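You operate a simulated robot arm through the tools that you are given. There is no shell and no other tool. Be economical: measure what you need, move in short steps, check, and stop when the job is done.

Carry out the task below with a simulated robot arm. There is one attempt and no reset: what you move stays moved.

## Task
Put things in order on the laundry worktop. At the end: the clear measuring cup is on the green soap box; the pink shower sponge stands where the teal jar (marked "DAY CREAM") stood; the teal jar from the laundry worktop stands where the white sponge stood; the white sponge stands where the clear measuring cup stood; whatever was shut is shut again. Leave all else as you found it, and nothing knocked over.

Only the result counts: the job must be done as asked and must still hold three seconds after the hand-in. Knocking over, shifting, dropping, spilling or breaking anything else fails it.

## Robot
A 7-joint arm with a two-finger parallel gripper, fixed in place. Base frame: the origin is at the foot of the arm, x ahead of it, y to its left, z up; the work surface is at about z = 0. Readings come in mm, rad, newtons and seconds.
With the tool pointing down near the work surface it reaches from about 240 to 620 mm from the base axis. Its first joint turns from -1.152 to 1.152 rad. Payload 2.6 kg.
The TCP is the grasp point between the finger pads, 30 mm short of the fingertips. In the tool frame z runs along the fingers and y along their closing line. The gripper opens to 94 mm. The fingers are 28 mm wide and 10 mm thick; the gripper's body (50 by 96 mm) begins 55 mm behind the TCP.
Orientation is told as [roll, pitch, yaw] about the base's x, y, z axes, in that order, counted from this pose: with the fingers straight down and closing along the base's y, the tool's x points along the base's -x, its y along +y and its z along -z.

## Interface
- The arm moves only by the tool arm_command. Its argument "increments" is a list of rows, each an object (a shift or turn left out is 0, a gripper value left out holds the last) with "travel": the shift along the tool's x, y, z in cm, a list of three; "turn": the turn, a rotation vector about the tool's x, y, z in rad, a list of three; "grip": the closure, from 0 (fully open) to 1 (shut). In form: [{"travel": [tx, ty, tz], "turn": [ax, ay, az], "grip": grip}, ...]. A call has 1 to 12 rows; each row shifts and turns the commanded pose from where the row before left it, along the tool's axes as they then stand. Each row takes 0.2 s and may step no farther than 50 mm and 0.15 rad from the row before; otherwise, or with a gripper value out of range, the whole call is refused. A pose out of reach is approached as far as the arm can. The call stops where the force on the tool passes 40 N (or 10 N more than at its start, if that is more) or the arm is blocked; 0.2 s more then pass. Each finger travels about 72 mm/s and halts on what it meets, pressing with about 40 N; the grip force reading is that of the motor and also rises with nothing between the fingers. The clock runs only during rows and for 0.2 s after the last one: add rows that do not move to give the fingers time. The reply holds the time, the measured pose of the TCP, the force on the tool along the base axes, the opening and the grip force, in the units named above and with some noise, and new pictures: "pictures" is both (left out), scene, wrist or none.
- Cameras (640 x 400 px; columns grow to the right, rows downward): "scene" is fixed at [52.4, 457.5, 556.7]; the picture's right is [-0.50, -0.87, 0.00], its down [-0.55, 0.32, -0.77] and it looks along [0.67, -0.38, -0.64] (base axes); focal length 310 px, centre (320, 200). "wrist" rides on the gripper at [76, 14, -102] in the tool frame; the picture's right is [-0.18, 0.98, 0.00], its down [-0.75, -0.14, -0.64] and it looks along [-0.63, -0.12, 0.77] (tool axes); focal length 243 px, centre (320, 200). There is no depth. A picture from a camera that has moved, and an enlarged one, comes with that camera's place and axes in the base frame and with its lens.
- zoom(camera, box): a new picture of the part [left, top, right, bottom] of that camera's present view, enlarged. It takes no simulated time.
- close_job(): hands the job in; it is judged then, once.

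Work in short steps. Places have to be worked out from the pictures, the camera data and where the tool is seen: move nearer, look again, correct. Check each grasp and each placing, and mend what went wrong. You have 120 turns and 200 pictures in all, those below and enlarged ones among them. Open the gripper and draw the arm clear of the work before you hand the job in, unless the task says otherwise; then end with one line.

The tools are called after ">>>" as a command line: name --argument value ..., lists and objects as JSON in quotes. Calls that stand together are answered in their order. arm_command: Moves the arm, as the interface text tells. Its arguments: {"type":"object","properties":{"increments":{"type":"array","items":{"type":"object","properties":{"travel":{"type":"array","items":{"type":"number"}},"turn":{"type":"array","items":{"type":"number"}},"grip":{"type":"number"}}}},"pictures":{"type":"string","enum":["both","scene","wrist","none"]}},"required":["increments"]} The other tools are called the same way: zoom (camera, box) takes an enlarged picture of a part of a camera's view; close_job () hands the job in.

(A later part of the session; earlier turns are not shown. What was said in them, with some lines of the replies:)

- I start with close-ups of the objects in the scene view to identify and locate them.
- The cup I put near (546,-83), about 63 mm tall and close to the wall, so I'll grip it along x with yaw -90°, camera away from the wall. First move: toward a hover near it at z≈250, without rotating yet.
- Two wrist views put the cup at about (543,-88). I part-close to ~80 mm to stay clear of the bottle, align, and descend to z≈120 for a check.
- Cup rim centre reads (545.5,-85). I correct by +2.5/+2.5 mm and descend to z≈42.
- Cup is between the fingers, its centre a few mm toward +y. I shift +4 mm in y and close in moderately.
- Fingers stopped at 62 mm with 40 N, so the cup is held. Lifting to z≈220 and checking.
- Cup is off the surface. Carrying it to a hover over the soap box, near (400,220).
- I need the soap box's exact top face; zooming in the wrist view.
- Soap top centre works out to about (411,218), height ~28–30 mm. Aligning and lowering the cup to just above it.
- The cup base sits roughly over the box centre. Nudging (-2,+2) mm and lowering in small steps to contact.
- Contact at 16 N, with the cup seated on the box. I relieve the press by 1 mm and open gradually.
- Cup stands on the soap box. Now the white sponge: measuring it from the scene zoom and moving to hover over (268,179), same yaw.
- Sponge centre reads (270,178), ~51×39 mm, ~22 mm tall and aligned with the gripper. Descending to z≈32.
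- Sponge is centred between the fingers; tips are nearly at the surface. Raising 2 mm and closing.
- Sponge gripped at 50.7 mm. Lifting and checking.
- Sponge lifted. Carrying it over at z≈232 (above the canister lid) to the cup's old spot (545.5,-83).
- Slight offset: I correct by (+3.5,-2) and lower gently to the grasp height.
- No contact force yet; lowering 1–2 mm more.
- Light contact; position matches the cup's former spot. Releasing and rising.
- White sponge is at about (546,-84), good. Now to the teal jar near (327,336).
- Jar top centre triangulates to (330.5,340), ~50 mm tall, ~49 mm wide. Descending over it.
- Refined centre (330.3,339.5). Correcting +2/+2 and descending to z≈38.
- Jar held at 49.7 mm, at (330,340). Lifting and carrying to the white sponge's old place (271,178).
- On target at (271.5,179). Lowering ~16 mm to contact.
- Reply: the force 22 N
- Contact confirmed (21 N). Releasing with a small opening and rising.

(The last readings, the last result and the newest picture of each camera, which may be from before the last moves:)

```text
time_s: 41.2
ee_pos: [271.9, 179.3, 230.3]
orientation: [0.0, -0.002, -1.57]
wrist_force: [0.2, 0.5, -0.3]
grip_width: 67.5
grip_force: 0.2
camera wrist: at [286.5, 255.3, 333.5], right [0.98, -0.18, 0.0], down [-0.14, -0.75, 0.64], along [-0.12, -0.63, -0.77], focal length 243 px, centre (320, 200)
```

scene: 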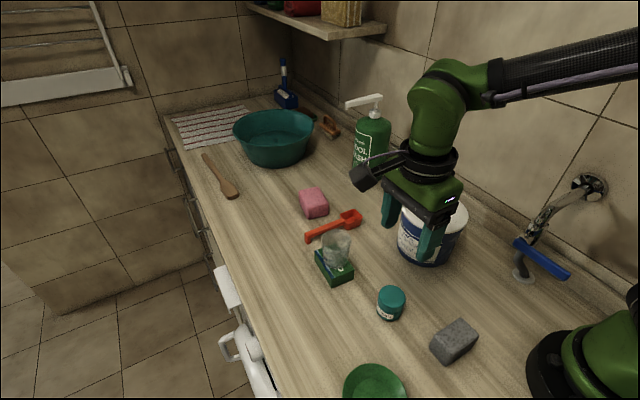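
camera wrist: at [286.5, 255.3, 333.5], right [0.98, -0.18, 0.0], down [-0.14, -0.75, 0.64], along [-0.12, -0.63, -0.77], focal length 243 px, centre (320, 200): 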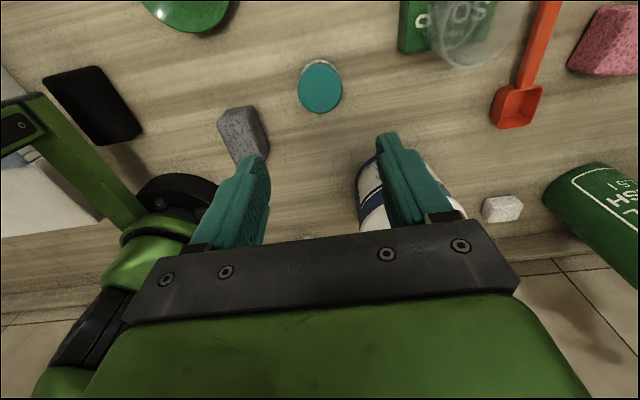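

Jar placed. Now moving to a hover near the pink sponge, (570,155), to measure it and see the reach.

>>> arm_command --increments '[{"travel": [-0.34, 4.26, 0], "grip": 0}, {"travel": [-0.34, 4.26, 0]}, {"travel": [-0.34, 4.26, 0]}, {"travel": [-0.34, 4.26, 0]}, {"travel": [-0.34, 4.26, 0]}, {"travel": [-0.34, 4.26, 0]}, {"travel": [-0.34, 4.26, 0]}, {}]'

>>> zoom --camera "scene" --box '[270, 170, 370, 250]'

>>> zoom --camera "wrist" --box '[240, 20, 440, 150]'

```text
time_s: 43.0
ee_pos: [563.9, 158.2, 225.6]
orientation: [-0.001, 0.001, -1.57]
wrist_force: [0.2, 0.2, 0.7]
grip_width: 94.2
grip_force: 0.1
out of reach, approached as far as the arm can: row 7
camera wrist: at [578.3, 234.4, 329.8], right [0.98, -0.18, 0.0], down [-0.14, -0.75, 0.64], along [-0.12, -0.63, -0.77], focal length 243 px, centre (320, 200)
```

scene: 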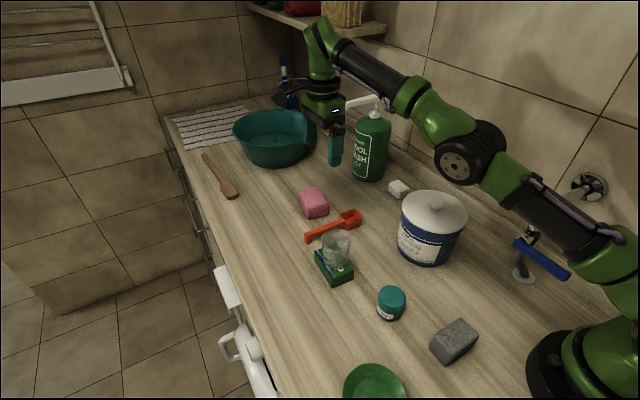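
wrist: 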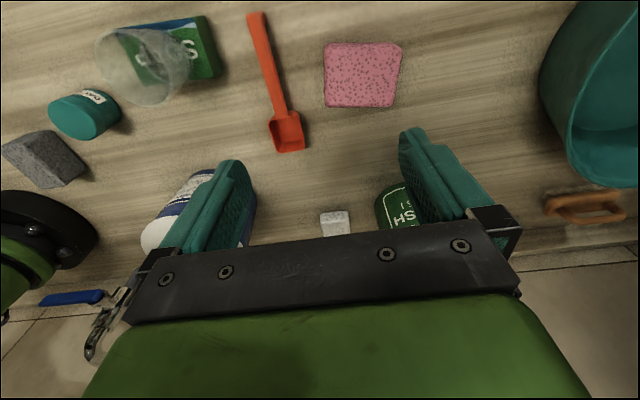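

```text
5.00 times, centred on (320, 210) of scene
camera zoom: at [52.4, 457.5, 556.7], right [-0.5, -0.87, 0.0], down [-0.55, 0.32, -0.77], along [0.67, -0.38, -0.64], focal length 1549 px, centre (320, 150)
```

zoom: 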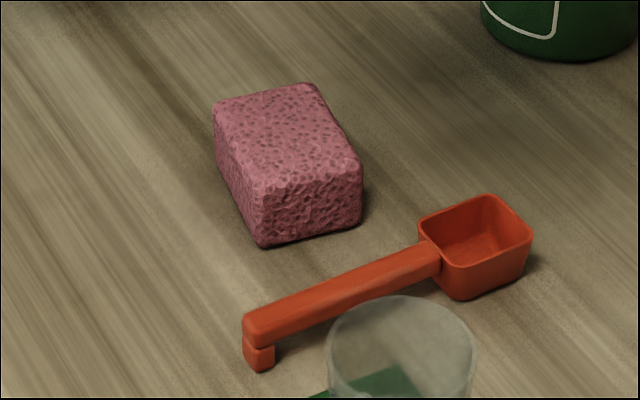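

```text
3.08 times, centred on (340, 85) of wrist
camera zoom: at [578.3, 234.4, 329.8], right [0.98, -0.18, 0.0], down [-0.14, -0.75, 0.64], along [-0.12, -0.63, -0.77], focal length 746 px, centre (258, 554)
```

zoom: 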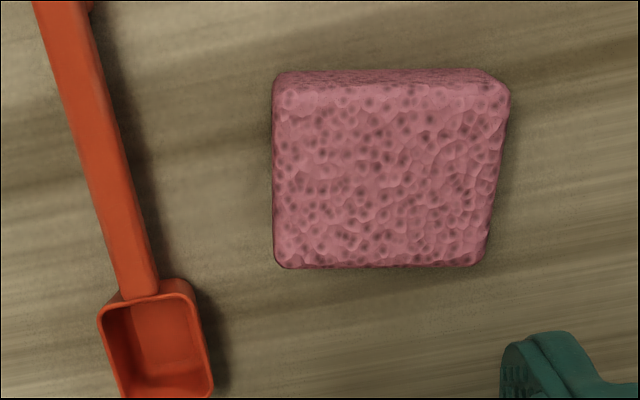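

Pink sponge measures about 78 (x) × 55 (y) × 38 mm, centred near (610,161), at the edge of reach. I'll grip across y with yaw 0; backing off 3 cm and turning the tool back.

>>> arm_command --increments '[{"travel": [0, -3, 0]}, {"turn": [0, 0, -0.1428]}, {"turn": [0, 0, -0.1428]}, {"turn": [0, 0, -0.1428]}, {"turn": [0, 0, -0.1428]}, {"turn": [0, 0, -0.1428]}, {"turn": [0, 0, -0.1428]}, {"turn": [0, 0, -0.1428]}, {"turn": [0, 0, -0.1428]}, {"turn": [0, 0, -0.1428]}, {"turn": [0, 0, -0.1428]}, {"turn": [0, 0, -0.1428]}]' --pictures "none"

>>> arm_command --increments '[{"travel": [0, 0, 4.5]}, {"travel": [0, 0, 4.5]}, {"travel": [0, 0, 2.5]}, {}]'

```text
time_s: 45.6
ee_pos: [535.4, 158.7, 225.7]
orientation: [-0.001, 0.0, 0.001]
wrist_force: [-0.7, 0.1, -0.6]
grip_width: 93.8
grip_force: 0.1
```

```text
time_s: 46.6
ee_pos: [534.6, 161.9, 110.7]
orientation: [0.0, 0.0, 0.001]
wrist_force: [0.7, 0.0, -0.5]
grip_width: 93.8
grip_force: 0.0
camera wrist: at [458.5, 175.1, 214.9], right [0.18, 0.98, 0.0], down [0.75, -0.14, 0.64], along [0.63, -0.12, -0.77], focal length 243 px, centre (320, 200)
```

scene: 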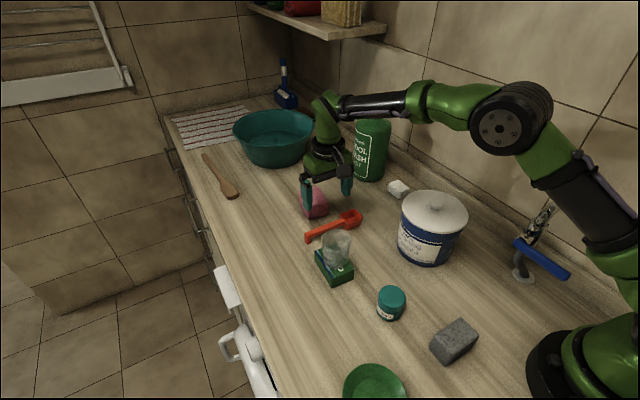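
wrist: 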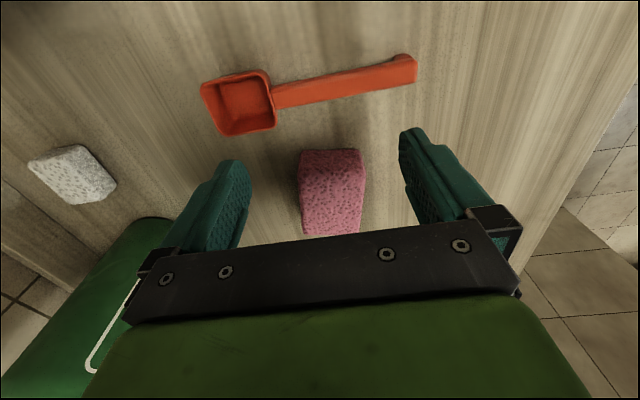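

Sponge's near edge is at x≈566, centre y≈163. Lowering to z≈80 and advancing to x≈595.

>>> arm_command --increments '[{"travel": [0, 0.1, 3.0]}, {"travel": [-3, 0, 0]}, {"travel": [-3, 0, 0]}, {}]'

```text
time_s: 47.6
ee_pos: [595.3, 160.7, 81.6]
orientation: [0.0, 0.001, 0.001]
wrist_force: [0.4, 0.1, 0.7]
grip_width: 94.0
grip_force: 0.0
camera wrist: at [518.2, 174.7, 185.2], right [0.18, 0.98, 0.0], down [0.75, -0.14, 0.64], along [0.63, -0.12, -0.77], focal length 243 px, centre (320, 200)
```

scene: 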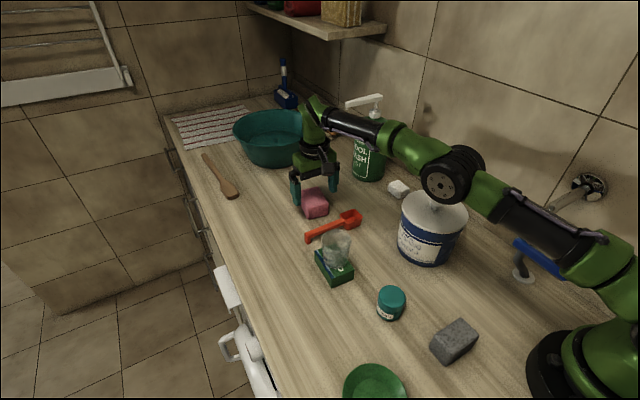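
wrist: 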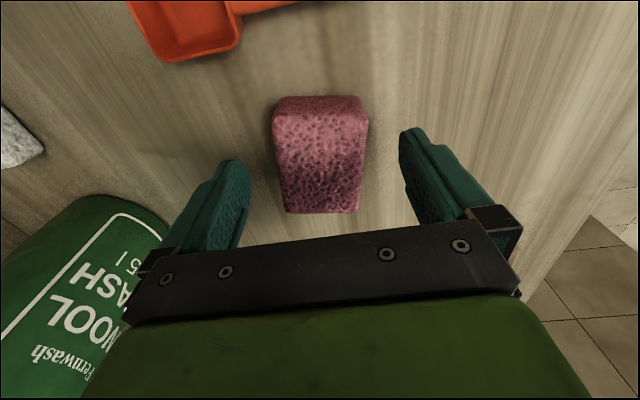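

Arm reaches x=595. I check clearance between the elbow and the canister before lowering.

>>> zoom --camera "scene" --box '[360, 110, 520, 270]'

```text
2.50 times, centred on (440, 190) of scene
camera zoom: at [52.4, 457.5, 556.7], right [-0.5, -0.87, 0.0], down [-0.55, 0.32, -0.77], along [0.67, -0.38, -0.64], focal length 774 px, centre (20, 225)
```

zoom: 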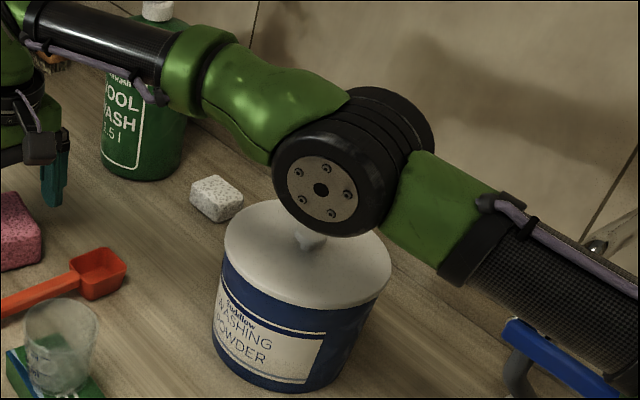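

The elbow is roughly at z≈277, about 60 mm above the canister knob, so there's margin. Lowering 45 mm in two calls while watching it.

>>> arm_command --increments '[{"travel": [0, 0, 1.2]}, {"travel": [0, 0, 1.2]}, {}]' --pictures "none"

>>> zoom --camera "scene" --box '[360, 110, 520, 270]'

```text
time_s: 48.4
ee_pos: [595.4, 161.1, 57.3]
orientation: [0.0, -0.001, 0.001]
wrist_force: [-0.2, -0.1, 0.7]
grip_width: 93.8
grip_force: 0.0
```

```text
2.50 times, centred on (440, 190) of scene
camera zoom: at [52.4, 457.5, 556.7], right [-0.5, -0.87, 0.0], down [-0.55, 0.32, -0.77], along [0.67, -0.38, -0.64], focal length 774 px, centre (20, 225)
```

zoom: 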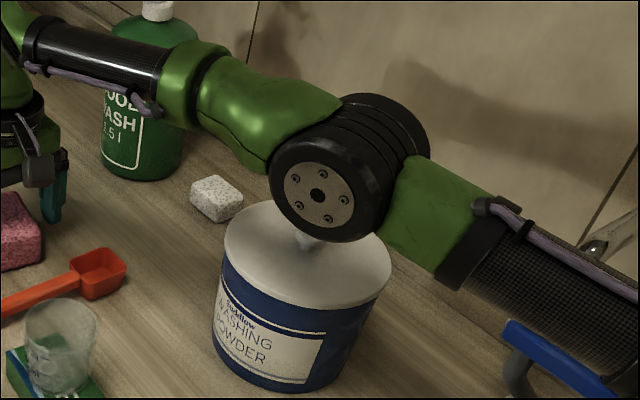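

The elbow barely drops. Lowering the last 21 mm, then closing.

>>> arm_command --increments '[{"travel": [0, 0, 1.2]}, {"travel": [-0.2, 0, 0.9]}, {}, {"grip": 0.25}, {"grip": 0.4}, {"grip": 0.5}, {}]'

```text
time_s: 50.0
ee_pos: [596.1, 159.5, 35.3]
orientation: [0.001, -0.001, 0.002]
wrist_force: [-0.1, 0.5, 0.6]
grip_width: 65.3
grip_force: 39.3
camera wrist: at [520.1, 174.2, 139.7], right [0.18, 0.98, 0.0], down [0.75, -0.14, 0.64], along [0.63, -0.12, -0.77], focal length 243 px, centre (320, 200)
```

scene: 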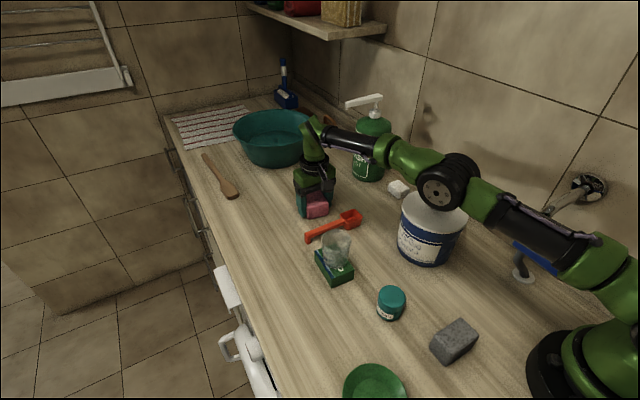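
wrist: 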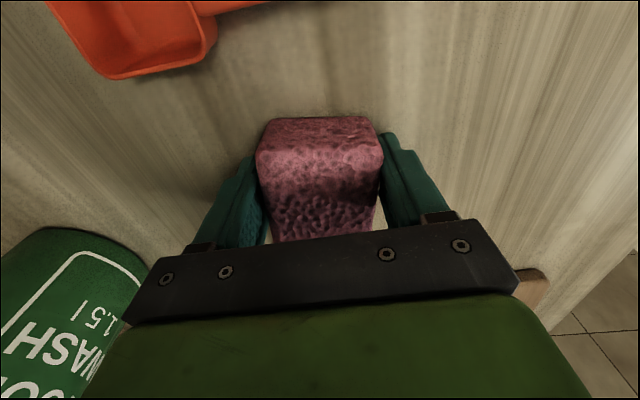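

Sponge gripped at 65 mm, held ~15 mm short of its centre. Lifting, then retreating while rising to z≈185.

>>> arm_command --increments '[{"travel": [0, 0, -2]}, {"travel": [0, 0, -3]}, {"travel": [2, 0, -3]}, {"travel": [3, 0, -3]}, {"travel": [3, 0, -3]}, {"travel": [2, 0, -1]}, {}]'

```text
time_s: 51.6
ee_pos: [494.7, 159.4, 186.4]
orientation: [0.0, 0.0, -0.001]
wrist_force: [-0.9, -0.3, 1.1]
grip_width: 64.2
grip_force: 39.7
camera wrist: at [418.7, 173.8, 290.7], right [0.18, 0.98, 0.0], down [0.75, -0.14, 0.64], along [0.63, -0.12, -0.77], focal length 243 px, centre (320, 200)
```

scene: 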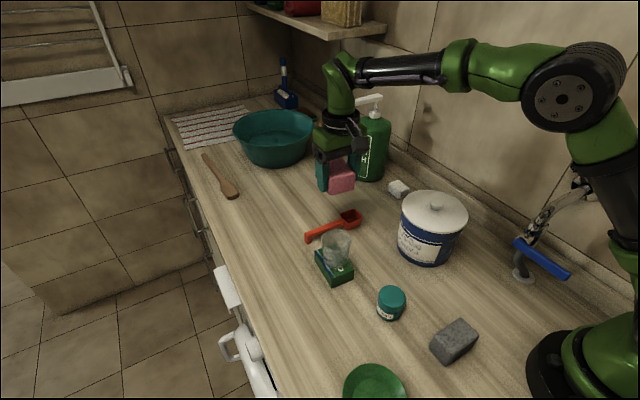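
wrist: 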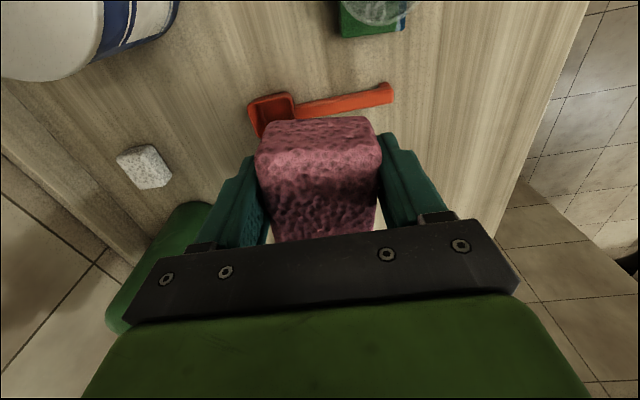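

Sponge held level. Carrying to (315.5,340), then down to z≈60.

>>> arm_command --increments '[{"travel": [2.99, 3.0, 0]}, {"travel": [2.99, 3.0, 0]}, {"travel": [2.99, 3.0, 0]}, {"travel": [2.99, 3.0, 0]}, {"travel": [2.99, 3.0, 0]}, {"travel": [2.99, 3.0, 0]}, {}, {"travel": [0, 0, 4]}, {"travel": [0, 0, 4]}, {"travel": [0, 0, 4]}, {}]'

```text
time_s: 54.0
ee_pos: [317.2, 340.1, 66.9]
orientation: [0.0, 0.001, 0.0]
wrist_force: [0.5, -0.1, -0.4]
grip_width: 62.4
grip_force: 40.0
camera wrist: at [241.5, 354.9, 170.3], right [0.18, 0.98, 0.0], down [0.75, -0.14, 0.64], along [0.63, -0.12, -0.77], focal length 243 px, centre (320, 200)
```

scene: 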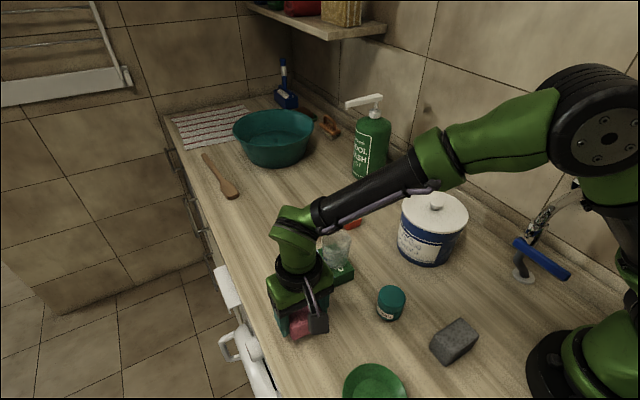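
wrist: 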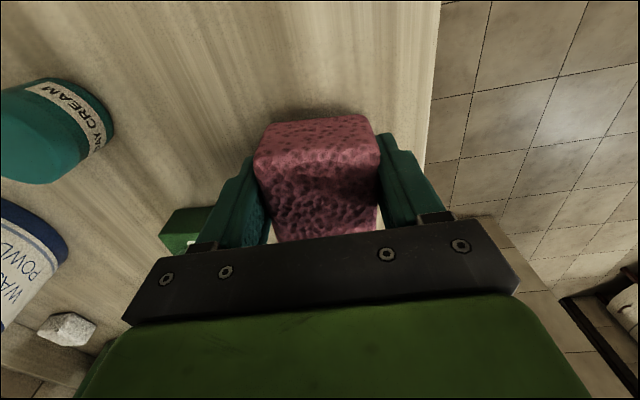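

Position is good with the worktop edge well clear (y≈421). Lowering to contact.

>>> arm_command --increments '[{"travel": [0, 0, 2.0]}, {"travel": [0.1, 0, 0.6]}, {"travel": [0, 0, 0.2]}, {}]' --pictures "none"

```text
time_s: 55.0
ee_pos: [315.0, 340.8, 38.2]
orientation: [0.001, 0.001, -0.001]
wrist_force: [0.0, 0.2, -0.5]
grip_width: 62.6
grip_force: 39.9
```

>>> arm_command --increments '[{"travel": [0, 0, 0.15]}, {"travel": [0, 0, 0.15]}, {}]' --pictures "none"

```text
time_s: 55.8
ee_pos: [315.6, 339.9, 35.1]
orientation: [0.0, 0.001, 0.001]
wrist_force: [0.8, -0.3, 0.9]
grip_width: 62.4
grip_force: 39.8
```

>>> arm_command --increments '[{"travel": [0, 0, 0.1]}, {}]' --pictures "wrist"

```text
time_s: 56.4
ee_pos: [315.3, 339.7, 34.9]
orientation: [0.002, 0.002, 0.0]
wrist_force: [-3.5, -2.6, 11.7]
grip_width: 62.1
grip_force: 40.2
camera wrist: at [239.7, 354.9, 139.1], right [0.18, 0.98, 0.0], down [0.75, -0.14, 0.64], along [0.63, -0.12, -0.77], focal length 243 px, centre (320, 200)
```

wrist: 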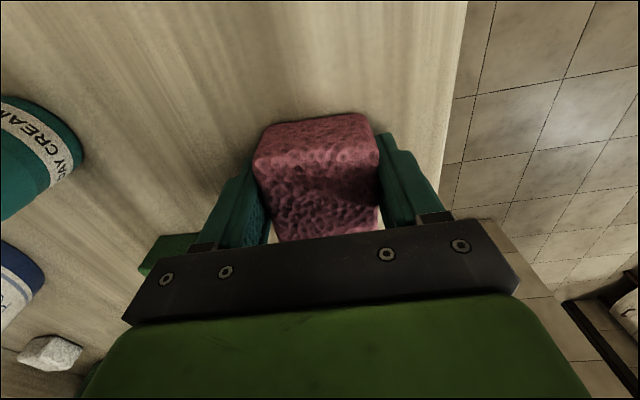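

Contact at 12 N. Releasing and rising well clear.

>>> arm_command --increments '[{"grip": 0.25}, {"grip": 0.08}, {}, {"travel": [0, 0, -3]}, {"travel": [0, 0, -4]}, {"travel": [0, 0, -4]}, {"travel": [0, 0, -4]}, {"travel": [0, 0, -4]}, {"travel": [0, 0, -4]}, {"travel": [0, -4, -3]}, {"travel": [0, -4, -3]}, {}]'

>>> zoom --camera "scene" --box '[250, 160, 450, 350]'

```text
time_s: 59.0
ee_pos: [317.2, 259.5, 325.5]
orientation: [0.001, -0.002, 0.002]
wrist_force: [-0.1, 0.1, 1.0]
grip_width: 86.5
grip_force: 0.1
camera wrist: at [241.1, 273.2, 430.1], right [0.18, 0.98, 0.0], down [0.75, -0.14, 0.64], along [0.63, -0.12, -0.77], focal length 243 px, centre (320, 200)
```

scene: 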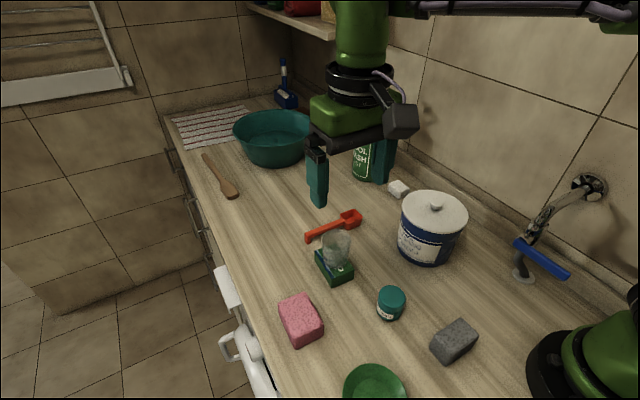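
wrist: 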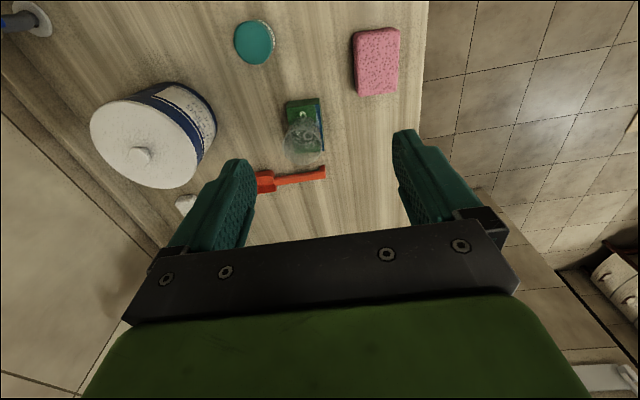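

```text
2.11 times, centred on (350, 255) of scene
camera zoom: at [52.4, 457.5, 556.7], right [-0.5, -0.87, 0.0], down [-0.55, 0.32, -0.77], along [0.67, -0.38, -0.64], focal length 652 px, centre (257, 84)
```

zoom: 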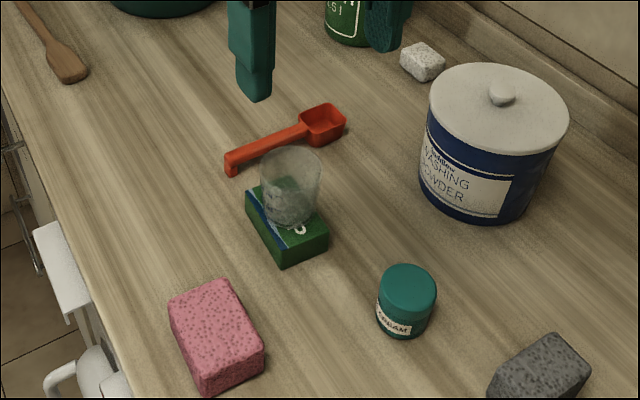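

All four items are in place: the cup is upright on the soap box, the pink sponge reads about (326,340), and the jar and white sponge are on their spots. The other objects look undisturbed and the gripper is open and clear, so I hand in.

>>> close_job

```text
The job is handed in.
```

The job is handed in: the measuring cup is upright on the soap box, and the pink sponge, teal jar and white sponge each stand within about 5 mm of their intended spots; nothing was knocked over or opened.
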